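You operate a simulated robot arm through the tools that you are given. There is no shell and no other tool. Be economical: measure what you need, move in short steps, check, and stop when the job is done.

You run a simulated robot arm. Do the job below in one go: nothing can be reset, and whatever is moved stays where it is left.

TASK
Put the water bottle on the long bench top away on the island bench top. Open the joiners drawer, put the scrubber bottle on the long bench top away in the inside of the joiners drawer and shut the drawer again. Fetch the blue syringe and stand it on the white tile. Take the yellow ring bottle and leave it on the yellow tray. Take the purple plug from the wall bench top and put it on top of the white carton. Turn the doser dial to 25 ml. Take the blue bar and leave it on top of the blue carton. Fetch the blue valve from the wall bench top and stand it on top of the black stopper there. Put the steel dish in the floor of the sink. Put the M glove box from the island bench top on the long bench top. Do these in any order. Set down upright: water bottle, scrubber bottle, blue syringe, yellow ring bottle.

It is judged by the outcome, as a careful person would: the job done as asked, and still so three seconds after it is handed in. It fails if anything else is knocked over, pushed out of place, dropped, spilled or broken. A push-on lid holds only when it is set on centred and level and pressed home; a screw cap is set on level and turned clockwise until tight.

THE ROBOT
A 6-joint arm with a two-finger gripper on a trunk, on a base that drives. Base frame: it is fixed to the floor where the robot stands at the start and does not move with it; the origin is under the middle of the robot, x ahead of it, y to its left, z up; the surface under the hand at the start is at about z = 850. Readings come in mm, degrees, newtons and seconds.
With the tool pointing down near the work surface it reaches from about 380 to 860 mm from the robot's upright axis, wherever it stands. Its first joint turns from -166.0 to 166.0 degrees. Places, roughly: blue bar (4x2x2 cm) [800, 2800, 900]; blue carton [750, -500, 750]; blue syringe [500, 1250, 1000]; blue valve (3x3x5 cm) [700, 4000, 900]; doser dial [800, 2600, 1000]; floor of the sink (42x26 cm) [-3180, -7460, 680]; glove box [-1250, -3750, 1000]; inside of the joiners drawer [-2100, 300, 600]; island bench top [-1600, -2100, 800]; joiners drawer [-2100, 300, 700]; long bench top [800, -3100, 800]; purple plug (2x2x4 cm) [700, 2300, 900]; scrubber bottle [750, 250, 1000]; steel dish (10x10x3 cm) [-1100, 800, 900]; stopper (4x4x3 cm) [900, 4100, 900]; water bottle [750, 0, 1000]; white carton [500, 2250, 1000]; white tile [750, 1500, 750]; yellow ring bottle [750, 1250, 1000]; yellow tray (20x9x4 cm) [-1100, 3800, 900]. Payload 2.45 kg.
Tool frame: the origin (TCP) lies between the finger pads and is the grasp point; the fingertips stand 20 mm ahead of it; z points along the fingers, y is the line along which they close. The gripper opens to 140 mm. The gripper's body begins 168 mm behind the TCP.
Orientation is that of the tool frame in the base frame, as a unit quaternion [x, y, z, w]. With the fingers straight down and closing along the base's y, the tool's x points along the base's -x, its y along +y and its z along -z.

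THE INTERFACE
- The arm moves only by the tool nudge_tool. Its argument "series" is one flat list of numbers, 7 for each row, row after row: the shift along the base's x, y, z in mm, then the turn, a rotation vector about the base's x, y, z in degrees, then the gripper command, from -1 (shut) to 1 (fully open), values between in proportion. In form: [dx, dy, dz, rx, ry, rz, fingers, dx, dy, dz, rx, ry, rz, fingers, ...]. A call has 1 to 20 rows; each row is the pose to reach, as a shift and turn from the pose commanded when the call began. Each row takes 0.2 s and may step no farther than 50 mm and 8.6 degrees from the row before; otherwise, or with a gripper value out of range, the whole call is refused. Where a pose cannot be reached the arm comes as near as it can. A force on the tool above 40 N (or 10 N above the force at the start of the call, whichever is more), or a blocked arm, ends the call early, and 0.2 s more pass. Each finger travels about 45 mm/s and halts on what it meets, pressing with about 29 N; the grip force reading is that of the motor and also rises with nothing between the fingers. The clock runs only during rows and for 0.2 s after the last one: add rows that repeat a pose to give the fingers time. The reply holds the time, the measured pose of the TCP, the force on the tool along the base axes, the opening and the grip force, in the units named above and with some noise, with the torque about the TCP (base axes, N m) and any sound that the robot's microphone picked up.
- Cameras (640 x 400 px; columns grow to the right, rows downward): "scene" is now at [24.5, 196.2, 1808.7]; the picture's right is [0.97, -0.26, 0.00], its down [-0.24, -0.90, -0.36] and it looks along [0.09, 0.35, -0.93] (base axes); focal length 214 px, centre (320, 200). "wrist" rides on the gripper at [78, 11, -209] in the tool frame; the picture's right is [-0.14, 0.99, 0.00], its down [-0.92, -0.13, -0.37] and it looks along [-0.37, -0.05, 0.93] (tool axes); focal length 280 px, centre (320, 200). There is no depth. A picture from a camera that has moved, and an enlarged one, comes with that camera's place and axes in the base frame and with its lens. The place of the scene camera against the robot may be out by one fixed shift of up to 25 mm in any direction.
- get_image(camera): a new picture of that camera. No time passes.
- lift_body(by): slides the trunk up (or, below 0, down) by that many mm; the arm and the scene camera ride with it, the base frame stays. It gives what a move gives, with no picture.
- drive_base(legs): drives the robot by 1 to 6 legs, each [ahead, left, turn to the left] in mm, mm and degrees, along the robot's own axes; the way and the turn of a leg run together, so that a leg with both is an arc; at most 1500 mm and 180 degrees a leg. The arm and the cameras ride along, it lands a little off, and it stops where it bumps. It gives what a move gives.
- head_to(pan, tilt): turns the head with the scene camera to pan (to the left, within 143 degrees either way) and tilt (down, from -29 to 69), counted from straight ahead of the robot. It gives what a move gives.
- zoom(camera, box): a new picture of the part [left, top, right, bottom] of that camera's present view, enlarged. No time passes.
- sign_off(): hands the job in; it is judged then, once.

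Go step by step. Nothing tells you exact positions but the pictures and the camera data: compare them with the known pose of the tool, close in by small moves and look again before you grip or let go. The budget is 535 turns and 310 pictures, counting those below and the enlarged ones. Unless the task says otherwise, let go and move clear before handing in, and close with one line.

The tools are called by a JSON object that holds its "api" and its "payload". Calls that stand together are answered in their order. nudge_tool: Moves the arm, as the interface text tells. Its arguments: {"type":"object","properties":{"series":{"type":"array","items":{"type":"number"}}},"required":["series"]} The other tools are called the same way: lift_body (by) slides the trunk up or down; drive_base (legs) drives the base; head_to (pan, tilt) turns the head that bears the scene camera; get_image (camera) takes a picture; zoom (camera, box) takes an enlarged picture of a part of a camera's view; sign_off () hands the job in.

At the start:

```text
clock: 0.0
position: [495.7, 265.1, 1099.8]
orientation: [0.001, 1.0, 0.001, 0.0]
force: [0.8, -0.9, 0.1]
torque: [0.0, 0.02, 0.04]
width: 139.9
gripper_force: 0.1
trunk travel left (down, up): [-100.0, 130.0]
robot x, y, heading: [2.2, 0.3, -0.2]
head pan, tilt: [75.0, 68.8]
```

scene: 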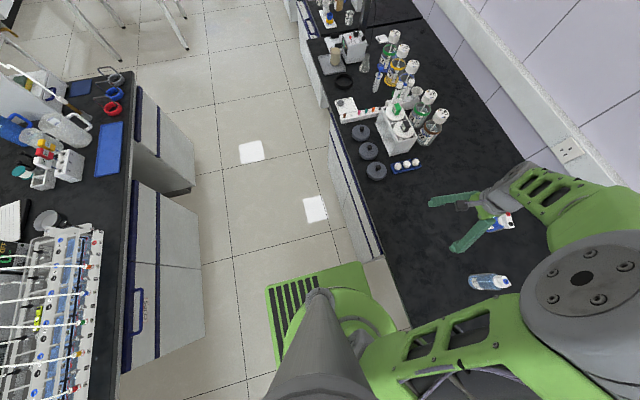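
wrist: 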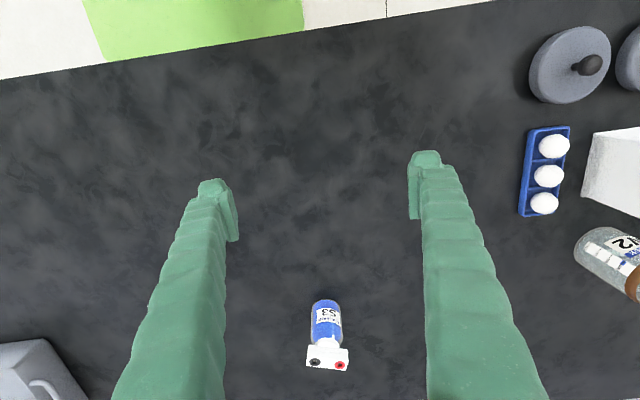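

I see the long bench on the robot's right side with the two bottles near the gripper. I will look around first.

{"api": "head_to", "payload": {"pan": 0, "tilt": 45}}

{"api": "get_image", "payload": {"camera": "scene"}}

{"api": "head_to", "payload": {"pan": 60, "tilt": 30}}

{"api": "get_image", "payload": {"camera": "scene"}}

{"api": "head_to", "payload": {"pan": -60, "tilt": 30}}

{"api": "get_image", "payload": {"camera": "scene"}}

{"api": "head_to", "payload": {"pan": 140, "tilt": 30}}

{"api": "get_image", "payload": {"camera": "scene"}}

{"api": "head_to", "payload": {"pan": -140, "tilt": 30}}

{"api": "get_image", "payload": {"camera": "scene"}}

```text
clock: 1.5
position: [494.6, 264.7, 1100.5]
orientation: [0.0, 1.0, -0.001, 0.0]
force: [0.3, -0.1, 0.3]
torque: [-0.01, 0.0, -0.01]
width: 140.0
gripper_force: 0.1
trunk travel left (down, up): [-100.0, 130.0]
robot x, y, heading: [2.0, -3.1, -0.1]
head pan, tilt: [0.0, 45.0]
```

```text
307 pictures are left
camera scene: at [91.3, 142.3, 1837.5], right [0.0, -1.0, 0.0], down [-0.71, 0.0, -0.71], along [0.71, 0.0, -0.71], focal length 214 px, centre (320, 200)
```

scene: 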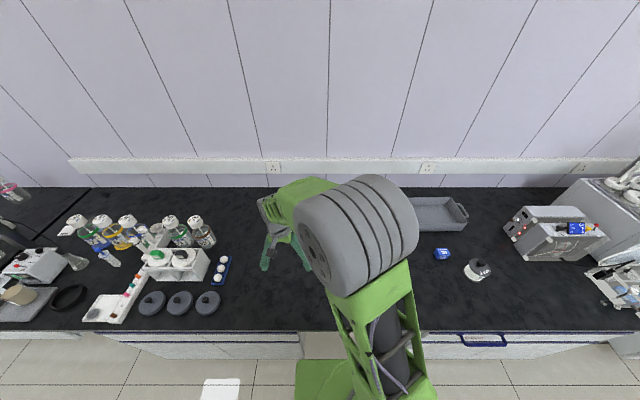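

```text
clock: 2.8
position: [493.7, 265.8, 1099.6]
orientation: [0.0, 1.0, 0.0, 0.0]
force: [-0.4, 0.0, 1.3]
torque: [0.02, 0.0, -0.01]
width: 140.0
gripper_force: 0.0
trunk travel left (down, up): [-100.0, 130.0]
robot x, y, heading: [-0.8, -2.0, -0.0]
head pan, tilt: [60.0, 30.0]
```

```text
306 pictures are left
camera scene: at [55.3, 220.5, 1860.1], right [0.87, -0.5, 0.0], down [-0.25, -0.43, -0.87], along [0.43, 0.75, -0.5], focal length 214 px, centre (320, 200)
```

scene: 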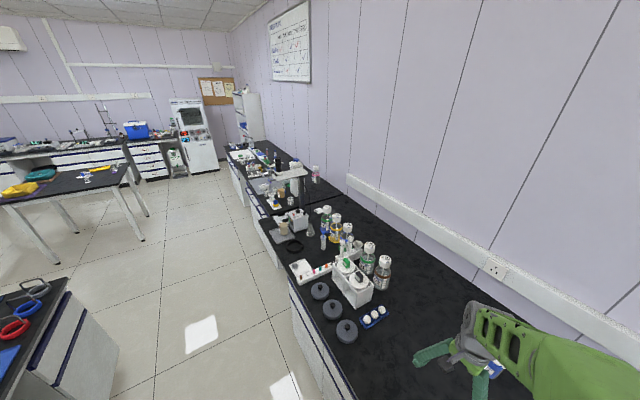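

```text
clock: 4.8
position: [495.9, 265.7, 1099.0]
orientation: [0.0, 1.0, 0.0, 0.001]
force: [0.2, -0.2, -0.7]
torque: [-0.01, 0.01, -0.01]
width: 139.9
gripper_force: 0.1
trunk travel left (down, up): [-100.0, 130.0]
robot x, y, heading: [1.1, 2.8, -0.0]
head pan, tilt: [-60.0, 30.0]
```

```text
305 pictures are left
camera scene: at [55.3, 63.9, 1860.2], right [-0.87, -0.5, 0.0], down [-0.25, 0.43, -0.87], along [0.43, -0.75, -0.5], focal length 214 px, centre (320, 200)
```

scene: 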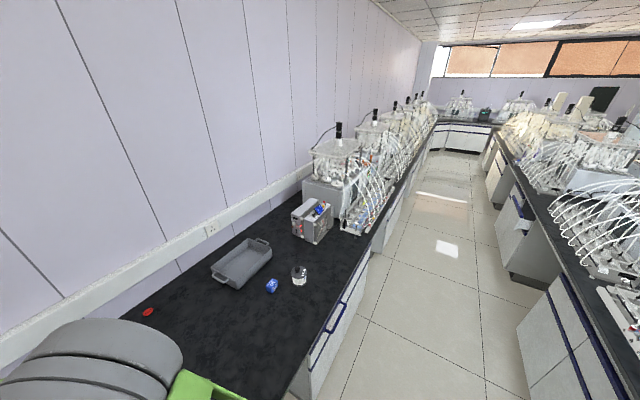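

```text
clock: 7.7
position: [494.8, 267.5, 1101.0]
orientation: [0.0, 1.0, 0.001, -0.001]
force: [0.5, -0.1, -0.4]
torque: [0.0, -0.02, 0.0]
width: 140.0
gripper_force: 0.2
trunk travel left (down, up): [-100.0, 130.0]
robot x, y, heading: [1.5, 1.6, 0.1]
head pan, tilt: [140.0, 30.0]
```

```text
304 pictures are left
camera scene: at [-59.3, 200.4, 1860.2], right [0.64, 0.77, 0.0], down [0.38, -0.32, -0.87], along [-0.66, 0.56, -0.5], focal length 214 px, centre (320, 200)
```

scene: 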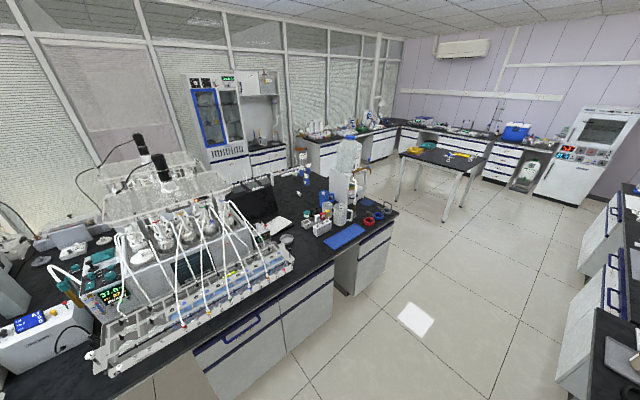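

```text
clock: 11.6
position: [494.4, 265.6, 1099.6]
orientation: [0.0, 1.0, 0.0, 0.001]
force: [-0.7, 0.3, 0.2]
torque: [0.03, -0.01, -0.03]
width: 140.3
gripper_force: 0.0
trunk travel left (down, up): [-100.0, 130.0]
robot x, y, heading: [-1.5, -1.4, -0.2]
head pan, tilt: [-140.0, 30.0]
```

```text
303 pictures are left
camera scene: at [-59.3, 84.0, 1860.2], right [-0.64, 0.77, 0.0], down [0.38, 0.32, -0.87], along [-0.66, -0.56, -0.5], focal length 214 px, centre (320, 200)
```

scene: 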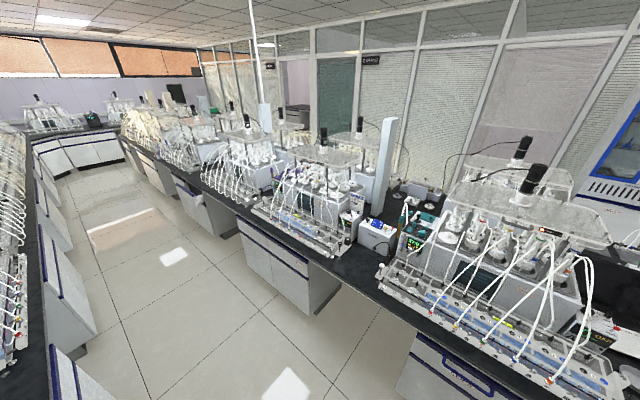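

The long bench runs along +x, the island is behind the robot, and the wall bench is further along +y. I'll look closer at the syringe area first.

{"api": "head_to", "payload": {"pan": 55, "tilt": 40}}

{"api": "zoom", "payload": {"camera": "scene", "box": [160, 60, 400, 210]}}

{"api": "zoom", "payload": {"camera": "scene", "box": [200, 140, 440, 290]}}

```text
clock: 14.4
position: [494.6, 266.0, 1100.0]
orientation: [0.0, 1.0, 0.0, 0.0]
force: [-0.7, -0.2, 1.0]
torque: [0.05, 0.01, 0.0]
width: 139.9
gripper_force: 0.1
trunk travel left (down, up): [-100.0, 130.0]
robot x, y, heading: [-0.5, 1.7, 0.0]
head pan, tilt: [55.0, 40.0]
```

```text
2.67 times, centred on (280, 135) of scene
camera zoom: at [58.8, 211.8, 1844.8], right [0.82, -0.57, 0.0], down [-0.37, -0.53, -0.77], along [0.44, 0.63, -0.64], focal length 572 px, centre (427, 373)
```

zoom: 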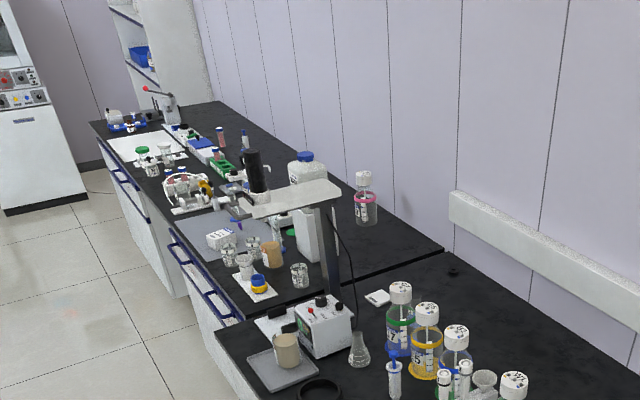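

```text
2.67 times, centred on (320, 215) of scene
camera zoom: at [58.8, 211.8, 1844.8], right [0.82, -0.57, 0.0], down [-0.37, -0.53, -0.77], along [0.44, 0.63, -0.64], focal length 572 px, centre (320, 160)
```

zoom: 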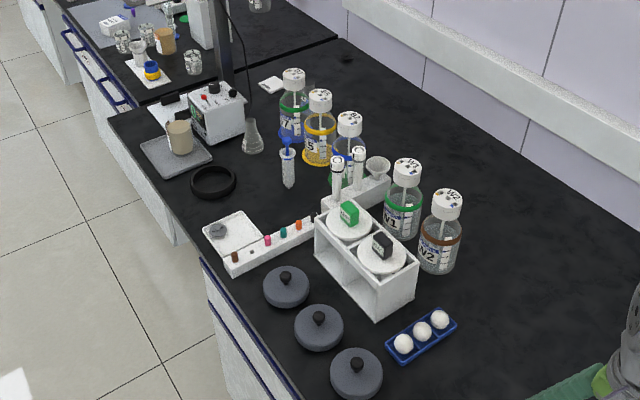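

Next I raise and retract the arm, then drive along the bench toward y≈1250.

{"api": "nudge_tool", "payload": {"series": [-30, 0, 40, 0, 0, 0, 1, -60, 0, 80, 0, 0, 0, 1, -60, 0, 130, 0, 0, 0, 1, -60, 0, 180, 0, 0, 0, 1, -60, 0, 230, 0, 0, 0, 1]}}

{"api": "drive_base", "payload": {"legs": [[-30, 1150, 0]]}}

{"api": "head_to", "payload": {"pan": 0, "tilt": 50}}

{"api": "get_image", "payload": {"camera": "scene"}}

{"api": "get_image", "payload": {"camera": "wrist"}}

```text
clock: 15.6
position: [434.4, 266.4, 1331.2]
orientation: [0.0, 1.0, 0.0, 0.001]
force: [-0.6, 0.3, 0.2]
torque: [0.03, -0.02, -0.01]
width: 139.9
gripper_force: 0.0
trunk travel left (down, up): [-100.0, 130.0]
robot x, y, heading: [0.4, -1.1, 0.1]
head pan, tilt: [55.0, 40.0]
```

```text
clock: 26.1
position: [411.4, 1425.8, 1329.6]
orientation: [0.004, 1.0, 0.0, -0.001]
force: [0.1, 0.6, -0.6]
torque: [-0.02, 0.02, 0.02]
width: 140.0
gripper_force: 0.0
trunk travel left (down, up): [-100.0, 130.0]
robot x, y, heading: [-26.7, 1163.3, -0.4]
head pan, tilt: [55.0, 40.0]
```

```text
clock: 27.3
position: [410.1, 1426.1, 1329.5]
orientation: [0.003, 1.0, 0.0, 0.0]
force: [0.2, 0.2, 0.5]
torque: [0.03, 0.01, 0.02]
width: 140.1
gripper_force: 0.2
trunk travel left (down, up): [-100.0, 130.0]
robot x, y, heading: [-24.8, 1159.9, -0.3]
head pan, tilt: [0.0, 50.0]
```

```text
300 pictures are left
camera scene: at [61.8, 1304.0, 1830.6], right [-0.01, -1.0, 0.0], down [-0.77, 0.0, -0.64], along [0.64, 0.0, -0.77], focal length 214 px, centre (320, 200)
```

scene: 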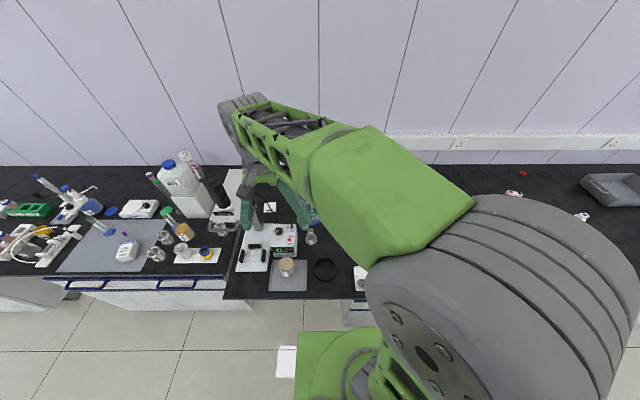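

```text
299 pictures are left
camera wrist: at [333.2, 1437.8, 1538.6], right [0.14, 0.99, 0.0], down [0.92, -0.13, 0.37], along [0.36, -0.05, -0.93], focal length 280 px, centre (320, 200)
```

wrist: 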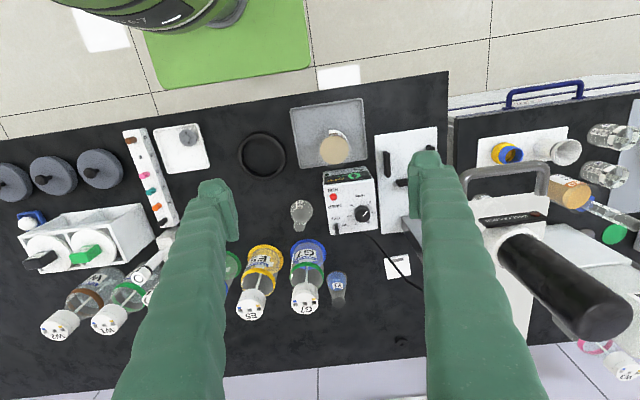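

The wrist view shows the yellow ring bottle, the small white tile near (836,1594), and the syringe is hidden behind the left finger. I move over the syringe to look.

{"api": "nudge_tool", "payload": {"series": [0, -50, 0, 0, 0, 0, 1, 0, -100, 0, 0, 0, 0, 1, 0, -150, 0, 0, 0, 0, 1, 0, -200, 0, 0, 0, 0, 1, 0, -240, 0, 0, 0, 0, 1]}}

{"api": "get_image", "payload": {"camera": "wrist"}}

```text
clock: 28.5
position: [410.6, 1184.5, 1330.0]
orientation: [0.004, 1.0, 0.0, 0.0]
force: [0.4, 0.0, 0.5]
torque: [0.03, 0.03, -0.02]
width: 140.1
gripper_force: 0.2
trunk travel left (down, up): [-100.0, 130.0]
robot x, y, heading: [-26.7, 1163.6, -0.5]
head pan, tilt: [0.0, 50.0]
```

```text
298 pictures are left
camera wrist: at [333.0, 1196.8, 1537.4], right [0.14, 0.99, 0.0], down [0.92, -0.13, 0.37], along [0.36, -0.05, -0.93], focal length 280 px, centre (320, 200)
```

wrist: 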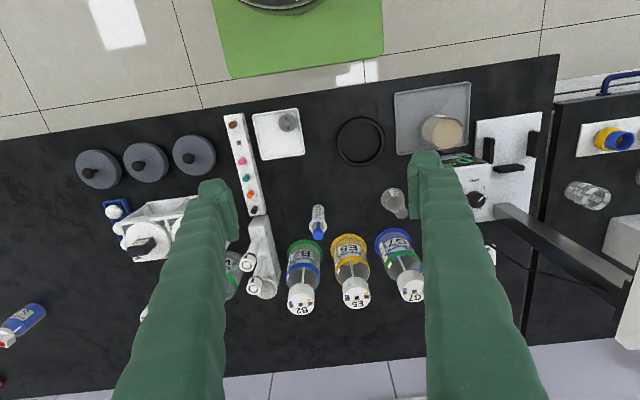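

{"api": "zoom", "payload": {"camera": "wrist", "box": [240, 170, 440, 320]}}

{"api": "get_image", "payload": {"camera": "scene"}}

```text
2.67 times, centred on (340, 245) of wrist
camera zoom: at [333.0, 1196.8, 1537.4], right [0.14, 0.99, 0.0], down [0.92, -0.13, 0.37], along [0.36, -0.05, -0.93], focal length 748 px, centre (267, 80)
```

zoom: 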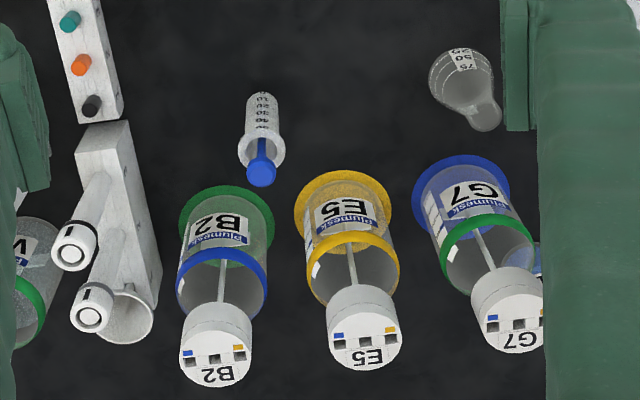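

```text
296 pictures are left
camera scene: at [61.8, 1303.5, 1830.7], right [-0.01, -1.0, 0.0], down [-0.77, 0.01, -0.64], along [0.64, 0.0, -0.77], focal length 214 px, centre (320, 200)
```

scene: 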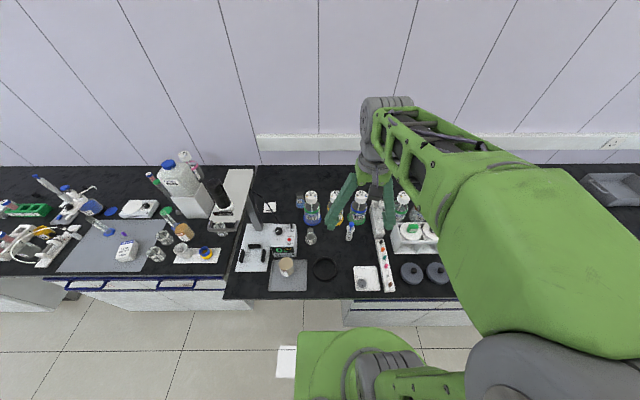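

The syringe stands at about (616,1152), barrel below flange at z≈968. I move above it with a narrower opening and check.

{"api": "nudge_tool", "payload": {"series": [45, -8, 0, 0, 0, 0, 0.14, 90, -16, 0, 0, 0, 0, 0.14, 135, -24, 0, 0, 0, 0, 0.14, 180, -32, 0, 0, 0, 0, 0.14, 205, -32, -40, 0, 0, 0, 0.14, 205, -32, -90, 0, 0, 0, 0.14, 205, -32, -140, 0, 0, 0, 0.14, 205, -32, -190, 0, 0, 0, 0.14, 205, -32, -220, 0, 0, 0, 0.14]}}

{"api": "get_image", "payload": {"camera": "wrist"}}

```text
clock: 30.5
position: [615.3, 1153.2, 1110.5]
orientation: [0.004, 1.0, 0.0, -0.001]
force: [-0.4, 0.0, 0.5]
torque: [-0.03, 0.03, -0.02]
width: 79.5
gripper_force: 0.0
trunk travel left (down, up): [-100.0, 130.0]
robot x, y, heading: [-28.8, 1165.4, -0.5]
head pan, tilt: [0.0, 50.0]
```

```text
295 pictures are left
camera wrist: at [537.8, 1165.5, 1318.5], right [0.14, 0.99, 0.0], down [0.92, -0.13, 0.37], along [0.37, -0.05, -0.93], focal length 280 px, centre (320, 200)
```

wrist: 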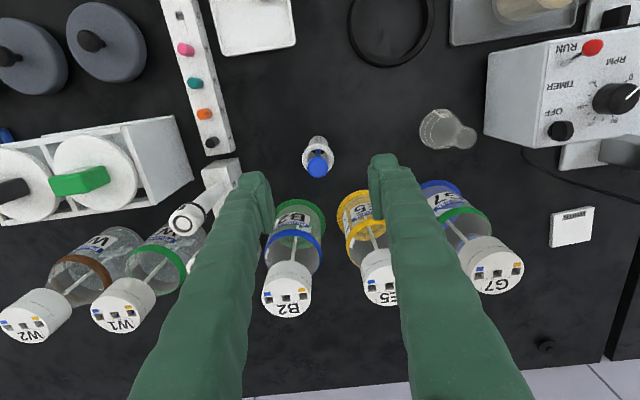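

Aligned. Descend and grip the barrel.

{"api": "nudge_tool", "payload": {"series": [1, -1, -50, 0, 0, 0, 0.0, 1, -1, -100, 0, 0, 0, 0.0, 1, -1, -150, 0, 0, 0, 0.0, 1, -1, -200, 0, 0, 0, 0.0, 1, -1, -200, 0, 0, 0, -1, 1, -1, -200, 0, 0, 0, -1, 1, -1, -200, 0, 0, 0, -1, 1, -1, -200, 0, 0, 0, -1, 1, -1, -200, 0, 0, 0, -1]}}

{"api": "get_image", "payload": {"camera": "wrist"}}

```text
clock: 32.5
position: [615.4, 1152.0, 912.7]
orientation: [0.004, 1.0, 0.0, -0.001]
force: [-0.7, 0.6, 0.7]
torque: [0.0, 0.02, -0.02]
width: 29.3
gripper_force: 29.0
trunk travel left (down, up): [-100.0, 130.0]
robot x, y, heading: [-23.9, 1163.8, -0.4]
head pan, tilt: [0.0, 50.0]
```

```text
294 pictures are left
camera wrist: at [538.5, 1163.9, 1120.5], right [0.14, 0.99, 0.0], down [0.92, -0.13, 0.37], along [0.36, -0.05, -0.93], focal length 280 px, centre (320, 200)
```

wrist: 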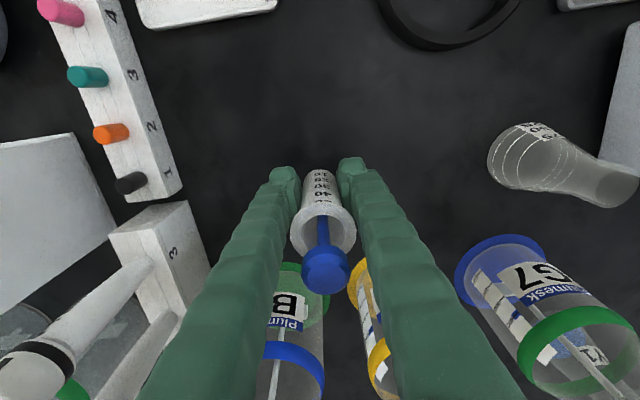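

Gripped. I lift clear and look at the tall post near the tile before carrying the syringe there.

{"api": "nudge_tool", "payload": {"series": [0, 0, 50, 0, 0, 0, -1, 0, 0, 100, 0, 0, 0, -1, 0, 0, 150, 0, 0, 0, -1, 0, 0, 200, 0, 0, 0, -1, 0, 0, 250, 0, 0, 0, -1, 0, 0, 300, 0, 0, 0, -1]}}

{"api": "zoom", "payload": {"camera": "scene", "box": [180, 140, 380, 290]}}

{"api": "get_image", "payload": {"camera": "wrist"}}

```text
clock: 33.9
position: [616.5, 1152.1, 1211.1]
orientation: [0.004, 1.0, 0.0, 0.0]
force: [-0.2, -0.2, -0.2]
torque: [-0.01, -0.01, 0.0]
width: 29.3
gripper_force: 29.0
trunk travel left (down, up): [-100.0, 130.0]
robot x, y, heading: [-22.1, 1163.5, -0.5]
head pan, tilt: [0.0, 50.0]
```

```text
2.67 times, centred on (280, 215) of scene
camera zoom: at [61.1, 1303.9, 1830.7], right [-0.01, -1.0, 0.0], down [-0.77, 0.0, -0.64], along [0.64, 0.0, -0.77], focal length 572 px, centre (427, 160)
```

zoom: 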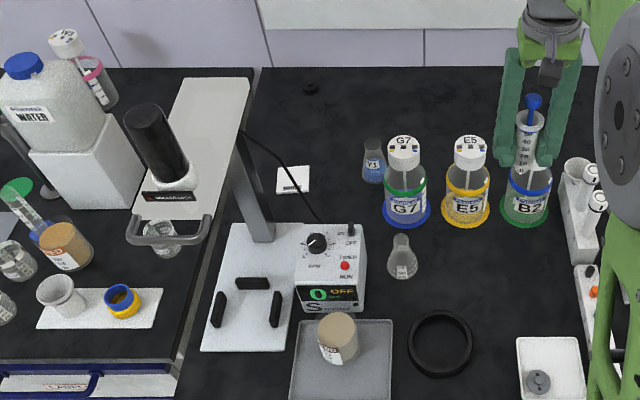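

```text
292 pictures are left
camera wrist: at [538.5, 1164.1, 1419.5], right [0.14, 0.99, 0.0], down [0.92, -0.13, 0.37], along [0.36, -0.05, -0.93], focal length 280 px, centre (320, 200)
```

wrist: 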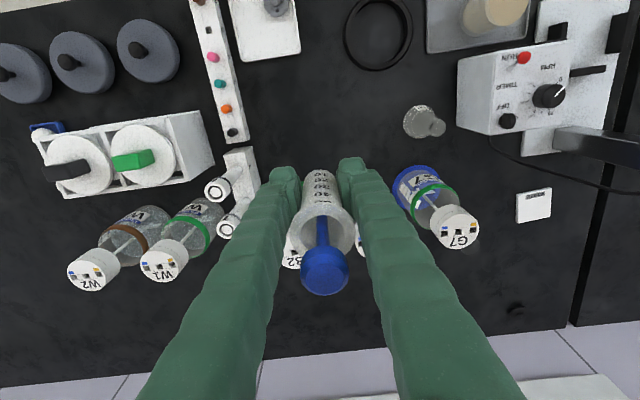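

The post carries a beam near the tile. I'll move the arm part way and view that clearance from the wrist.

{"api": "nudge_tool", "payload": {"series": [0, 50, 0, 0, 0, 0, -1, 0, 100, 0, 0, 0, 0, -1, 0, 150, 0, 0, 0, 0, -1, 0, 200, 0, 0, 0, 0, -1, 0, 250, 20, 0, 0, 0, -1]}}

{"api": "get_image", "payload": {"camera": "wrist"}}

{"api": "zoom", "payload": {"camera": "scene", "box": [220, 140, 320, 215]}}

```text
refused: row 5 steps farther than a row can; nothing moved
```

```text
291 pictures are left
camera wrist: at [538.5, 1164.1, 1419.5], right [0.14, 0.99, 0.0], down [0.92, -0.13, 0.37], along [0.36, -0.05, -0.93], focal length 280 px, centre (320, 200)
```

wrist: 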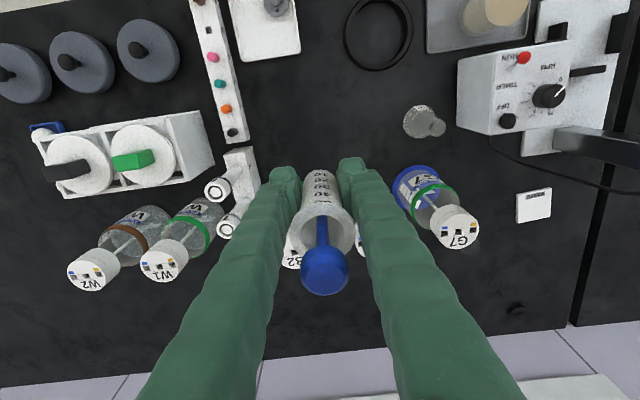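

```text
5.33 times, centred on (270, 178) of scene
camera zoom: at [61.1, 1303.9, 1830.7], right [-0.01, -1.0, 0.0], down [-0.77, 0.0, -0.64], along [0.64, 0.0, -0.77], focal length 1144 px, centre (587, 320)
```

zoom: 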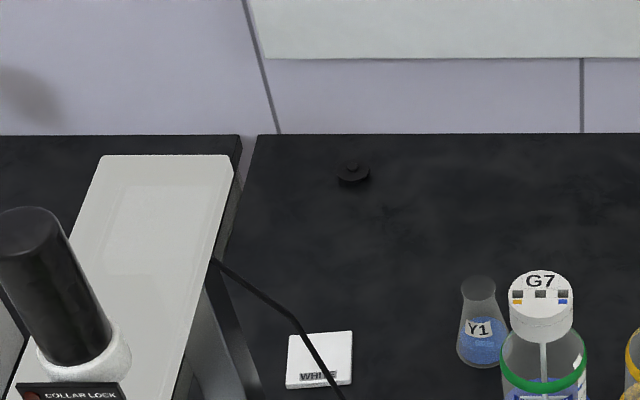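

{"api": "nudge_tool", "payload": {"series": [0, 50, 0, 0, 0, 0, -1, 0, 100, 0, 0, 0, 0, -1, 0, 150, 0, 0, 0, 0, -1, 0, 200, 0, 0, 0, 0, -1, 0, 245, 10, 0, 0, 0, -1]}}

{"api": "get_image", "payload": {"camera": "wrist"}}

```text
clock: 35.1
position: [616.7, 1398.8, 1221.5]
orientation: [0.004, 1.0, 0.0, -0.001]
force: [0.5, -0.2, -0.8]
torque: [-0.04, 0.02, 0.02]
width: 29.1
gripper_force: 28.8
trunk travel left (down, up): [-100.0, 130.0]
robot x, y, heading: [-27.3, 1163.1, -0.5]
head pan, tilt: [0.0, 50.0]
```

```text
289 pictures are left
camera wrist: at [539.5, 1411.3, 1429.0], right [0.14, 0.99, 0.0], down [0.92, -0.13, 0.37], along [0.36, -0.05, -0.93], focal length 280 px, centre (320, 200)
```

wrist: 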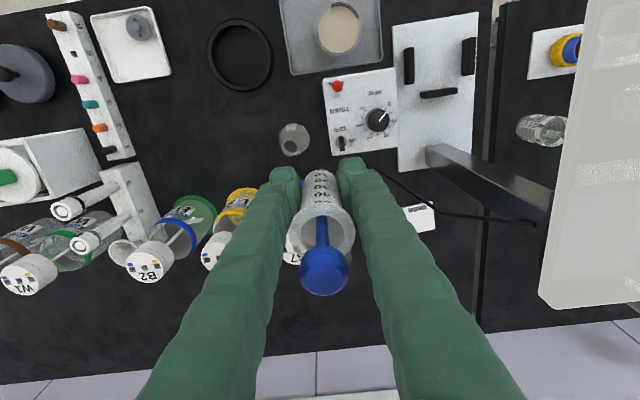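

The tile can be reached best with the tool tilted from the south, away from the beam corner near (738,1581,1225). So I'll set the syringe back down in the open, and regrasp it turned 90° and tilted.

{"api": "nudge_tool", "payload": {"series": [0, -50, 0, 0, 0, 0, -1, 0, -100, 0, 0, 0, 0, -1, 0, -150, 0, 0, 0, 0, -1, -8, -198, 0, 0, 0, 0, -1, -12, -215, -40, 0, 0, 0, -1, -12, -215, -90, 0, 0, 0, -1, -12, -215, -140, 0, 0, 0, -1, -12, -215, -190, 0, 0, 0, -1, -12, -215, -240, 0, 0, 0, -1, -12, -215, -285, 0, 0, 0, -1, -12, -215, -300, 0, 0, 0, -1, -12, -215, -307, 0, 0, 0, -1]}}

{"api": "get_image", "payload": {"camera": "wrist"}}

```text
clock: 37.7
position: [606.2, 1182.7, 913.3]
orientation: [0.004, 1.0, -0.001, -0.001]
force: [0.6, 0.7, -1.0]
torque: [0.0, -0.01, 0.01]
width: 29.0
gripper_force: 29.0
trunk travel left (down, up): [-100.0, 130.0]
robot x, y, heading: [-26.0, 1163.0, -0.3]
head pan, tilt: [0.0, 50.0]
```

```text
288 pictures are left
camera wrist: at [527.5, 1194.9, 1121.3], right [0.14, 0.99, 0.0], down [0.92, -0.13, 0.37], along [0.37, -0.05, -0.93], focal length 280 px, centre (320, 200)
```

wrist: 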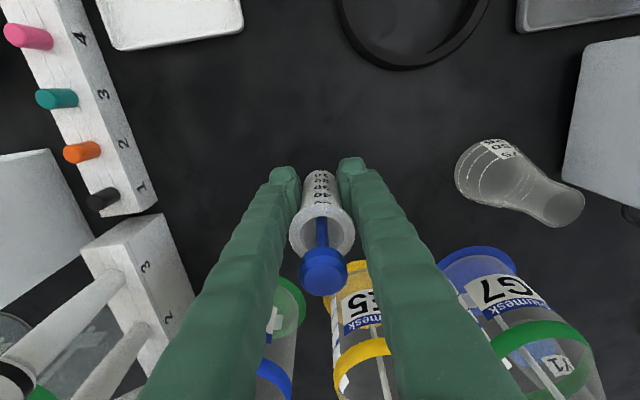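

{"api": "nudge_tool", "payload": {"series": [0, 0, -1.5, 0, 0, 0, -1, 0, 0, -1.5, 0, 0, 0, -1]}}

{"api": "nudge_tool", "payload": {"series": [0, 0, 0, 0, 0, 0, -0.3, 0, 0, 0, 0, 0, 0, 0.1, 0, 0, 0, 0, 0, 0, 0.14, 0, 0, 30, 0, 0, 0, 0.14, 0, 0, 80, 0, 0, 0, 0.14, 0, 0, 130, 0, 0, 0, 0.14, 0, 0, 180, 0, 0, 0, 0.14, 0, 0, 230, 0, 0, 0, 0.14]}}

{"api": "get_image", "payload": {"camera": "wrist"}}

```text
clock: 38.3
position: [604.6, 1182.8, 912.0]
orientation: [0.003, 1.0, 0.001, -0.001]
force: [0.3, 0.4, -0.3]
torque: [0.03, -0.01, -0.02]
width: 29.1
gripper_force: 28.7
trunk travel left (down, up): [-100.0, 130.0]
robot x, y, heading: [-28.1, 1161.0, -0.3]
head pan, tilt: [0.0, 50.0]
```

```text
clock: 40.1
position: [603.5, 1185.6, 1142.9]
orientation: [0.004, 1.0, -0.001, 0.0]
force: [0.0, -0.9, -0.4]
torque: [-0.04, -0.03, -0.01]
width: 79.9
gripper_force: 0.0
trunk travel left (down, up): [-100.0, 130.0]
robot x, y, heading: [-27.4, 1161.5, -0.4]
head pan, tilt: [0.0, 50.0]
```

```text
287 pictures are left
camera wrist: at [525.7, 1196.2, 1351.5], right [0.14, 0.99, 0.0], down [0.92, -0.13, 0.37], along [0.36, -0.05, -0.93], focal length 280 px, centre (320, 200)
```

wrist: 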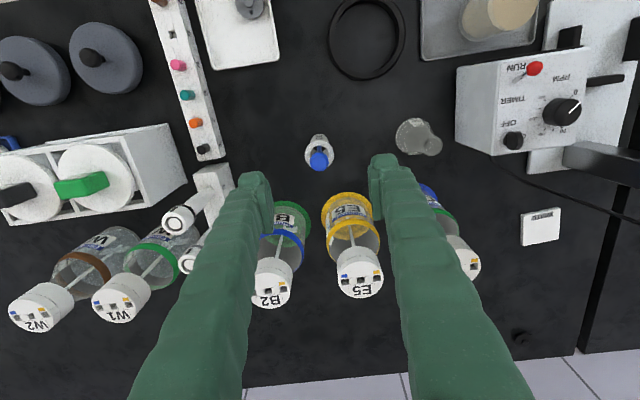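

{"api": "nudge_tool", "payload": {"series": [0, 0, 0, 0, 0, 8.2, 0.14, 0, 0, 0, 0, 0, 16.4, 0.14, 0, 0, 0, 0, 0, 24.6, 0.14, 0, 0, 0, 0, 0, 32.8, 0.14, 0, 0, 0, 0, 0, 41, 0.14, 0, 0, 0, 0, 0, 49.2, 0.14, 0, 0, 0, 0, 0, 57.4, 0.14, 0, 0, 0, 0, 0, 65.6, 0.14, 0, 0, 0, 0, 0, 73.8, 0.14, 0, 0, 0, 0, 0, 82, 0.14, 0, 0, 0, 0, 0, 90, 0.14]}}

{"api": "nudge_tool", "payload": {"series": [0, -25, 0, 7.5, 0, 0, 0.14, 0, -60, 0, 15, 0, 0, 0.14, 0, -100, 0, 22.5, 0, 0, 0.14, 0, -132, 0, 30, 0, 0, 0.14, 0, -132, 0, 30, 0, 0, 0.14]}}

{"api": "get_image", "payload": {"camera": "wrist"}}

{"api": "get_image", "payload": {"camera": "scene"}}

```text
clock: 42.5
position: [604.4, 1182.1, 1142.9]
orientation: [-0.706, 0.709, 0.0, -0.001]
force: [-0.3, 0.1, -0.6]
torque: [0.01, -0.04, -0.01]
width: 79.8
gripper_force: 0.1
trunk travel left (down, up): [-100.0, 130.0]
robot x, y, heading: [-25.1, 1163.0, -0.5]
head pan, tilt: [0.0, 50.0]
```

```text
clock: 43.7
position: [604.4, 1051.3, 1141.7]
orientation: [-0.681, 0.684, 0.184, 0.184]
force: [-1.1, -0.7, -0.5]
torque: [0.01, 0.0, 0.0]
width: 79.9
gripper_force: 0.1
trunk travel left (down, up): [-100.0, 130.0]
robot x, y, heading: [-21.9, 1163.7, -0.3]
head pan, tilt: [0.0, 50.0]
```

```text
286 pictures are left
camera wrist: at [593.8, 879.3, 1283.5], right [-0.99, 0.12, 0.07], down [0.13, 0.61, 0.78], along [0.05, 0.78, -0.62], focal length 280 px, centre (320, 200)
```

wrist: 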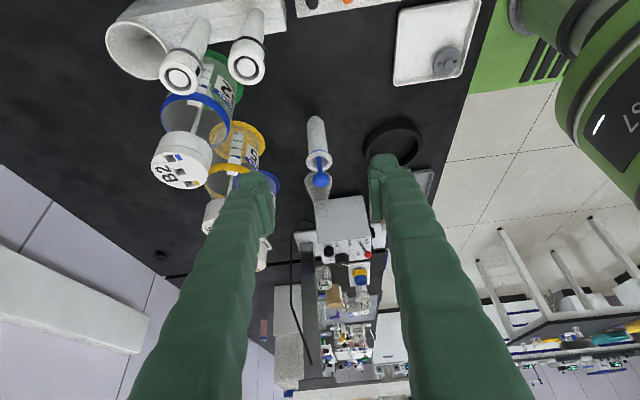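

```text
285 pictures are left
camera scene: at [61.6, 1304.6, 1830.6], right [-0.01, -1.0, 0.0], down [-0.77, 0.0, -0.64], along [0.64, 0.0, -0.77], focal length 214 px, centre (320, 200)
```

scene: 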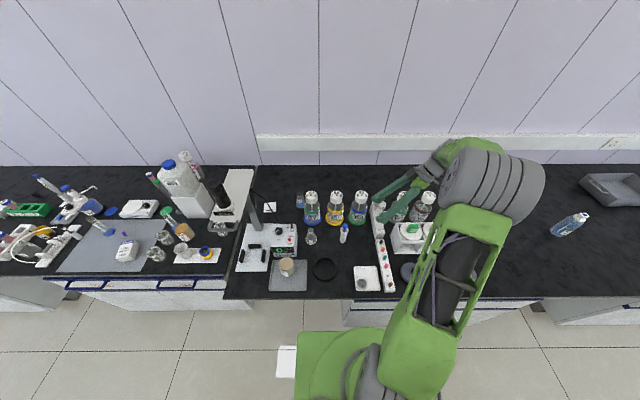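

The syringe is centred between the tilted fingers. Advance along the tool axis and grip.

{"api": "nudge_tool", "payload": {"series": [0.5, 26, -42, 0, 0, 0, 0.0, 0.5, 52, -84, 0, 0, 0, 0.0, 0.5, 77, -126, 0, 0, 0, 0.0, 0.5, 102, -168, 0, 0, 0, 0.0, 0.5, 120, -200, 0, 0, 0, 0.0, 0.5, 132, -222, 0, 0, 0, 0.0]}}

{"api": "get_image", "payload": {"camera": "wrist"}}

```text
clock: 45.1
position: [607.2, 1183.3, 919.4]
orientation: [-0.681, 0.685, 0.184, 0.183]
force: [-0.4, -0.3, -0.4]
torque: [-0.02, 0.0, 0.0]
width: 70.0
gripper_force: 0.2
trunk travel left (down, up): [-100.0, 130.0]
robot x, y, heading: [-26.4, 1160.6, -0.5]
head pan, tilt: [0.0, 50.0]
```

```text
284 pictures are left
camera wrist: at [595.7, 1012.1, 1060.5], right [-0.99, 0.12, 0.07], down [0.13, 0.61, 0.78], along [0.05, 0.78, -0.62], focal length 280 px, centre (320, 200)
```

wrist: 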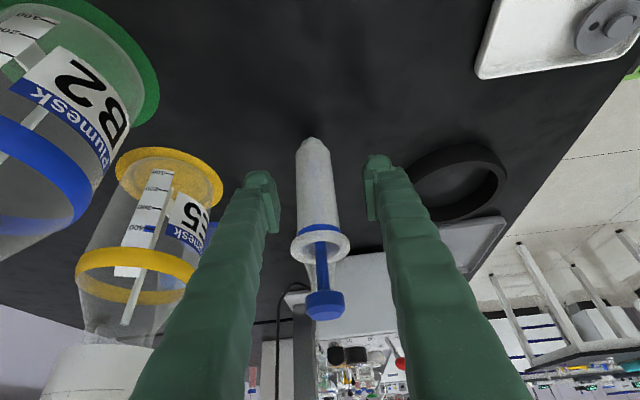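

{"api": "nudge_tool", "payload": {"series": [0, 0, 0, 0, 0, 0, -1, 0, 0, 0, 0, 0, 0, -1, 0, 0, 0, 0, 0, 0, -1, 0, 0, 0, 0, 0, 0, -1, 0, 0, 50, 0, 0, 0, -1, 0, 0, 100, 0, 0, 0, -1, 0, 0, 150, 0, 0, 0, -1, 0, 0, 200, 0, 0, 0, -1, 0, 0, 250, 0, 0, 0, -1]}}

{"api": "get_image", "payload": {"camera": "wrist"}}

```text
clock: 47.1
position: [604.7, 1182.1, 1170.0]
orientation: [-0.681, 0.685, 0.184, 0.182]
force: [-0.2, -0.1, -0.3]
torque: [-0.01, -0.02, -0.01]
width: 28.9
gripper_force: 28.9
trunk travel left (down, up): [-100.0, 130.0]
robot x, y, heading: [-28.2, 1164.4, -0.5]
head pan, tilt: [0.0, 50.0]
```

```text
283 pictures are left
camera wrist: at [593.6, 1011.3, 1311.2], right [-0.99, 0.12, 0.07], down [0.13, 0.61, 0.78], along [0.05, 0.78, -0.62], focal length 280 px, centre (320, 200)
```

wrist: 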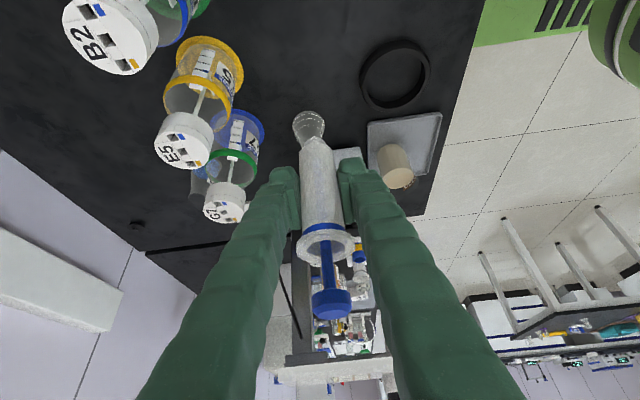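

{"api": "drive_base", "payload": {"legs": [[80, 0, 0], [0, 220, 0]]}}

{"api": "get_image", "payload": {"camera": "wrist"}}

{"api": "get_image", "payload": {"camera": "scene"}}

```text
clock: 48.3
position: [678.2, 1182.3, 1168.8]
orientation: [-0.68, 0.686, 0.184, 0.183]
force: [-0.8, -0.4, -0.8]
torque: [-0.02, -0.04, -0.01]
width: 29.4
gripper_force: 29.1
trunk travel left (down, up): [-100.0, 130.0]
robot x, y, heading: [44.9, 1160.4, -0.4]
head pan, tilt: [0.0, 50.0]
stopped in leg 1: the robot was blocked; the commanded pose is now the measured one
```

```text
282 pictures are left
camera wrist: at [666.9, 1010.7, 1309.5], right [-0.99, 0.12, 0.07], down [0.13, 0.61, 0.78], along [0.05, 0.78, -0.62], focal length 280 px, centre (320, 200)
```

wrist: 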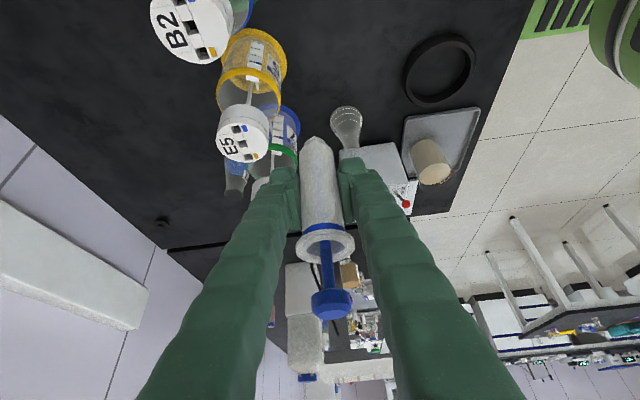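

```text
281 pictures are left
camera scene: at [134.3, 1303.7, 1830.7], right [-0.01, -1.0, 0.0], down [-0.77, 0.01, -0.64], along [0.64, 0.0, -0.77], focal length 214 px, centre (320, 200)
```

scene: 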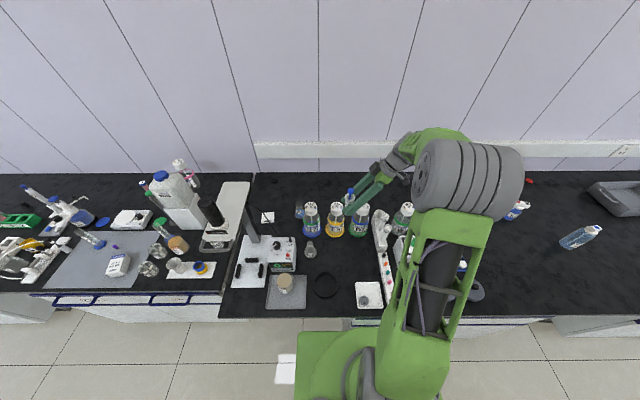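

Base limit is x≈45 against the bench. Back off slightly and slide left.

{"api": "drive_base", "payload": {"legs": [[-15, 0, 0], [0, 220, 0]]}}

{"api": "get_image", "payload": {"camera": "wrist"}}

```text
clock: 51.3
position: [664.6, 1402.3, 1166.9]
orientation: [-0.68, 0.687, 0.183, 0.182]
force: [0.2, -0.8, -0.5]
torque: [-0.05, -0.02, -0.01]
width: 29.4
gripper_force: 29.3
trunk travel left (down, up): [-100.0, 130.0]
robot x, y, heading: [33.2, 1380.3, -0.4]
head pan, tilt: [0.0, 50.0]
```

```text
280 pictures are left
camera wrist: at [653.9, 1230.4, 1309.1], right [-0.99, 0.13, 0.07], down [0.14, 0.61, 0.78], along [0.05, 0.78, -0.62], focal length 280 px, centre (320, 200)
```

wrist: 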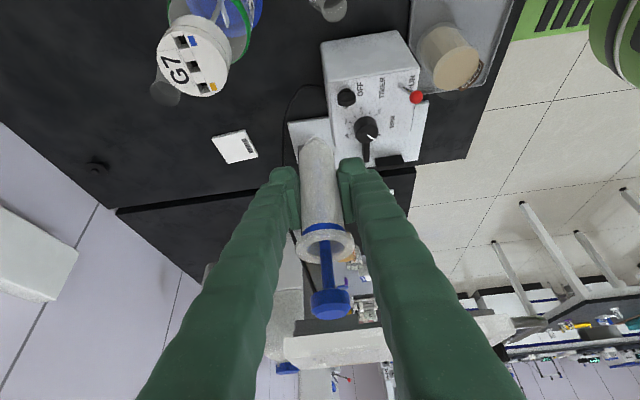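

{"api": "nudge_tool", "payload": {"series": [44, 0, 0, 0, 0, 0, -1, 88, 0, 0, 0, 0, 0, -1, 132, 0, 0, 0, 0, 0, -1, 176, 0, 0, 0, 0, 0, -1, 176, 47, 0, 0, 0, 0, -1, 176, 94, 0, 0, 0, 0, -1, 176, 141, 0, 0, 0, 0, -1, 176, 187, 0, 0, 0, 0, -1, 176, 187, -50, 0, 0, 0, -1, 176, 187, -100, 0, 0, 0, -1, 176, 187, -150, 0, 0, 0, -1]}}

{"api": "get_image", "payload": {"camera": "wrist"}}

{"api": "get_image", "payload": {"camera": "scene"}}

```text
clock: 53.7
position: [842.3, 1587.5, 1016.7]
orientation: [-0.68, 0.686, 0.183, 0.182]
force: [0.1, 0.1, -0.3]
torque: [-0.01, 0.03, 0.02]
width: 29.2
gripper_force: 29.1
trunk travel left (down, up): [-100.0, 130.0]
robot x, y, heading: [30.3, 1382.2, -0.4]
head pan, tilt: [0.0, 50.0]
```

```text
279 pictures are left
camera wrist: at [831.1, 1417.2, 1158.6], right [-0.99, 0.13, 0.07], down [0.14, 0.61, 0.78], along [0.05, 0.78, -0.62], focal length 280 px, centre (320, 200)
```

wrist: 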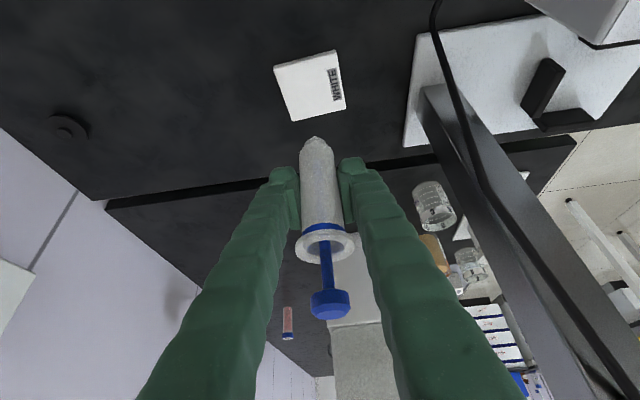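

```text
278 pictures are left
camera scene: at [122.8, 1523.9, 1830.5], right [-0.01, -1.0, 0.0], down [-0.77, 0.01, -0.64], along [0.64, -0.01, -0.77], focal length 214 px, centre (320, 200)
```

scene: 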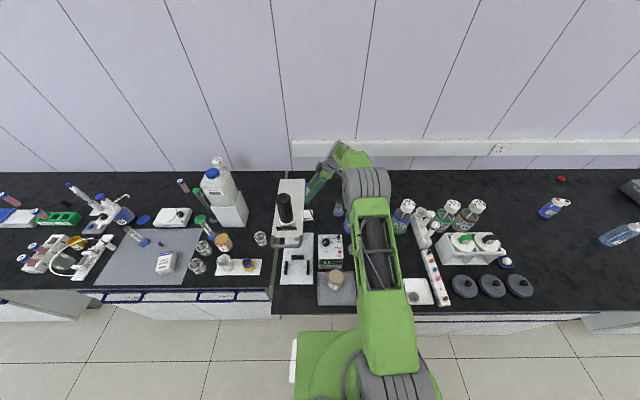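

Aligned over the tile. Lower gently to contact.

{"api": "nudge_tool", "payload": {"series": [-1, 1, -40, 0, 0, 0, -1, -1, 1, -75, 0, 0, 0, -1, -1, 1, -82, 0, 0, 0, -1, -1, 1, -85, 0, 0, 0, -1, -1, 1, -88, 0, 0, 0, -1]}}

{"api": "zoom", "payload": {"camera": "wrist", "box": [240, 50, 400, 150]}}

```text
clock: 54.9
position: [840.7, 1589.3, 929.4]
orientation: [-0.68, 0.686, 0.184, 0.182]
force: [-0.8, 0.0, -0.2]
torque: [-0.01, 0.02, -0.02]
width: 29.3
gripper_force: 29.3
trunk travel left (down, up): [-100.0, 130.0]
robot x, y, heading: [36.9, 1378.0, -0.7]
head pan, tilt: [0.0, 50.0]
```

```text
4.00 times, centred on (320, 100) of wrist
camera zoom: at [829.3, 1417.9, 1070.8], right [-0.99, 0.13, 0.07], down [0.14, 0.61, 0.78], along [0.05, 0.78, -0.62], focal length 1122 px, centre (320, 600)
```

zoom: 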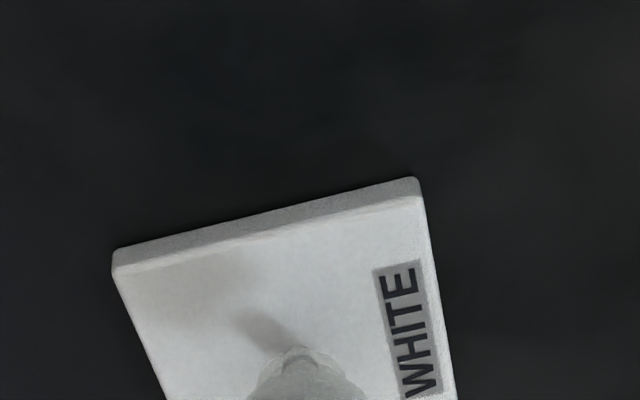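

{"api": "nudge_tool", "payload": {"series": [0, 0, -1.5, 0, 0, 0, -1, 0, 0, -3, 0, 0, 0, -1, 0, 0, -3, 0, 0, 0, -1]}}

{"api": "get_image", "payload": {"camera": "wrist"}}

```text
clock: 55.7
position: [840.0, 1589.6, 929.2]
orientation: [-0.68, 0.686, 0.183, 0.184]
force: [0.1, -1.8, 19.3]
torque: [-0.12, 0.02, 0.0]
width: 29.2
gripper_force: 29.3
trunk travel left (down, up): [-100.0, 130.0]
robot x, y, heading: [30.2, 1381.6, -0.4]
head pan, tilt: [0.0, 50.0]
```

```text
276 pictures are left
camera wrist: at [828.7, 1417.8, 1070.2], right [-0.99, 0.13, 0.07], down [0.13, 0.61, 0.78], along [0.06, 0.78, -0.62], focal length 280 px, centre (320, 200)
```

wrist: 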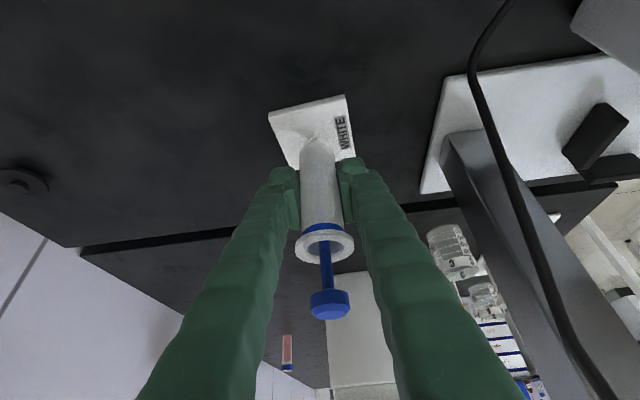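

Contact. Ease off, open, and retreat along the tool axis.

{"api": "nudge_tool", "payload": {"series": [0, 0, 2, 0, 0, 0, -1, 0, 0, 2, 0, 0, 0, -0.4, 0, 0, 2, 0, 0, 0, 0.0, 0, 0, 2, 0, 0, 0, 0.0, 0, -20, 37, 0, 0, 0, 0.0, 0, -42, 75, 0, 0, 0, 0.0, 0, -65, 115, 0, 0, 0, 0.0, 0, -85, 155, 0, 0, 0, 0.0, 0, -110, 195, 0, 0, 0, 0.0]}}

{"api": "get_image", "payload": {"camera": "wrist"}}

```text
clock: 57.7
position: [839.2, 1478.8, 1122.5]
orientation: [-0.68, 0.686, 0.184, 0.182]
force: [-0.7, 0.0, -0.1]
torque: [0.01, 0.01, 0.0]
width: 70.1
gripper_force: 0.2
trunk travel left (down, up): [-100.0, 130.0]
robot x, y, heading: [32.4, 1381.7, -0.3]
head pan, tilt: [0.0, 50.0]
```

```text
275 pictures are left
camera wrist: at [828.1, 1306.8, 1264.2], right [-0.99, 0.13, 0.07], down [0.14, 0.61, 0.78], along [0.05, 0.78, -0.62], focal length 280 px, centre (320, 200)
```

wrist: 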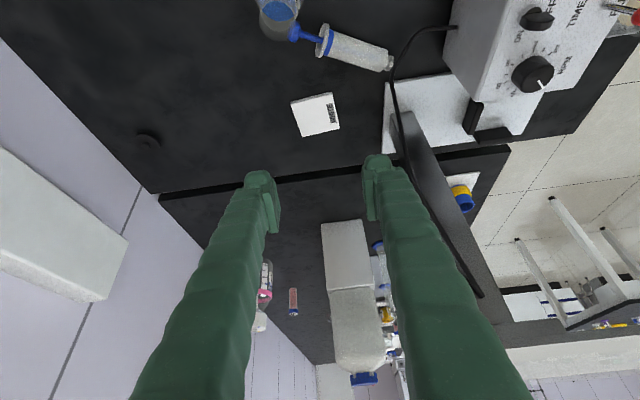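

The syringe fell over and is lying on the bench south of the tile. I'll check it and the neighbouring flask.

{"api": "zoom", "payload": {"camera": "wrist", "box": [220, 0, 460, 150]}}

{"api": "head_to", "payload": {"pan": 0, "tilt": 50}}

{"api": "zoom", "payload": {"camera": "scene", "box": [260, 160, 420, 260]}}

```text
2.67 times, centred on (340, 75) of wrist
camera zoom: at [828.1, 1306.8, 1264.2], right [-0.99, 0.13, 0.07], down [0.14, 0.61, 0.78], along [0.05, 0.78, -0.62], focal length 748 px, centre (267, 533)
```

zoom: 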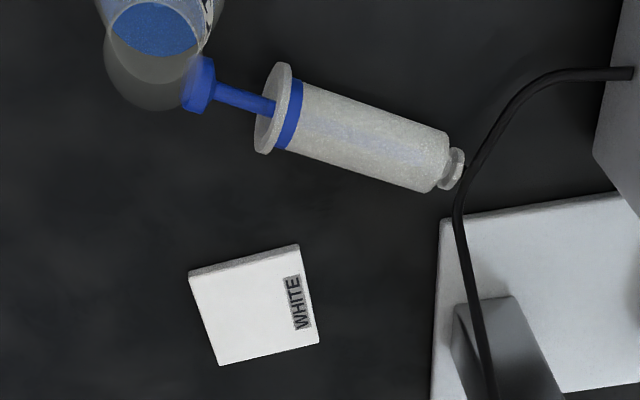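

```text
clock: 58.3
position: [840.0, 1478.1, 1121.2]
orientation: [-0.68, 0.686, 0.184, 0.182]
force: [-0.2, 0.1, 0.1]
torque: [-0.01, -0.01, -0.03]
width: 70.0
gripper_force: 0.1
trunk travel left (down, up): [-100.0, 130.0]
robot x, y, heading: [29.7, 1381.1, -0.6]
head pan, tilt: [0.0, 50.0]
```

```text
4.00 times, centred on (340, 210) of scene
camera zoom: at [121.8, 1523.7, 1830.6], right [-0.01, -1.0, 0.0], down [-0.77, 0.01, -0.64], along [0.64, -0.01, -0.77], focal length 858 px, centre (240, 160)
```

zoom: 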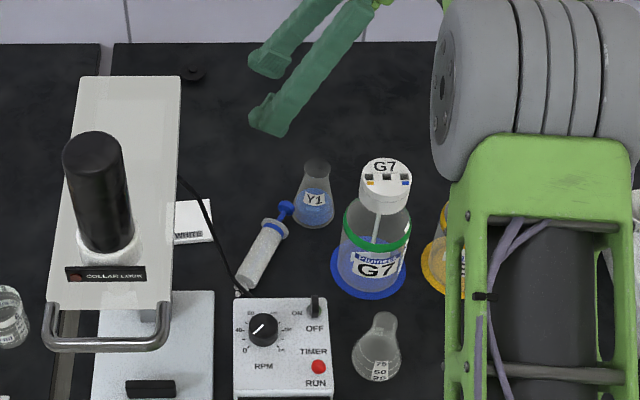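

The flask is fine; the syringe lies foot at about (716,1519), flange at (813,1468). I'll re-orient the tool to pick it up so it can be rotated upright: untilt, yaw, then tilt backward over it.

{"api": "nudge_tool", "payload": {"series": [-16, 2, 15, -7.5, 0, 0, 0.0, -32, 4, 30, -15, 0, 0, 0.0, -48, 6, 40, -22.5, 0, 0, 0.0, -62, 8, 40, -30, 0, 0, 0.0]}}

{"api": "nudge_tool", "payload": {"series": [0, 0, 0, 0, 0, 7.8, 0.0, 0, 0, 0, 0, 0, 15.6, 0.0, 0, 0, 0, 0, 0, 23.4, 0.0, 0, 0, 0, 0, 0, 31.2, 0.0, 0, 0, 0, 0, 0, 39, 0.0, 0, 0, 0, 0, 0, 46.8, 0.0, 0, 0, 0, 0, 0, 54.6, 0.0, 0, 0, 0, 0, 0, 62.4, 0.0]}}

{"api": "get_image", "payload": {"camera": "wrist"}}

```text
clock: 59.3
position: [776.8, 1487.5, 1162.3]
orientation: [-0.704, 0.71, -0.001, 0.0]
force: [0.3, -0.3, -0.4]
torque: [-0.06, -0.01, 0.01]
width: 69.8
gripper_force: 0.0
trunk travel left (down, up): [-100.0, 130.0]
robot x, y, heading: [36.3, 1382.0, -0.3]
head pan, tilt: [0.0, 50.0]
```

```text
clock: 61.1
position: [778.4, 1487.5, 1161.8]
orientation: [0.97, -0.242, 0.0, 0.0]
force: [0.9, -0.9, 0.2]
torque: [0.01, 0.0, 0.0]
width: 69.8
gripper_force: 0.1
trunk travel left (down, up): [-100.0, 130.0]
robot x, y, heading: [30.6, 1380.4, -0.5]
head pan, tilt: [0.0, 50.0]
```

```text
272 pictures are left
camera wrist: at [842.4, 1442.1, 1370.3], right [-0.59, -0.81, 0.0], down [-0.75, 0.54, 0.37], along [-0.3, 0.22, -0.93], focal length 280 px, centre (320, 200)
```

wrist: 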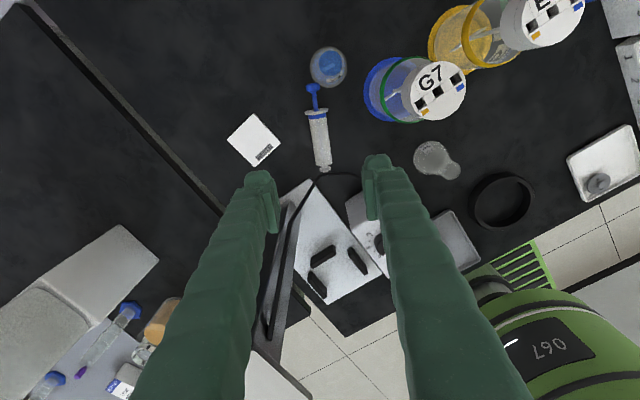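

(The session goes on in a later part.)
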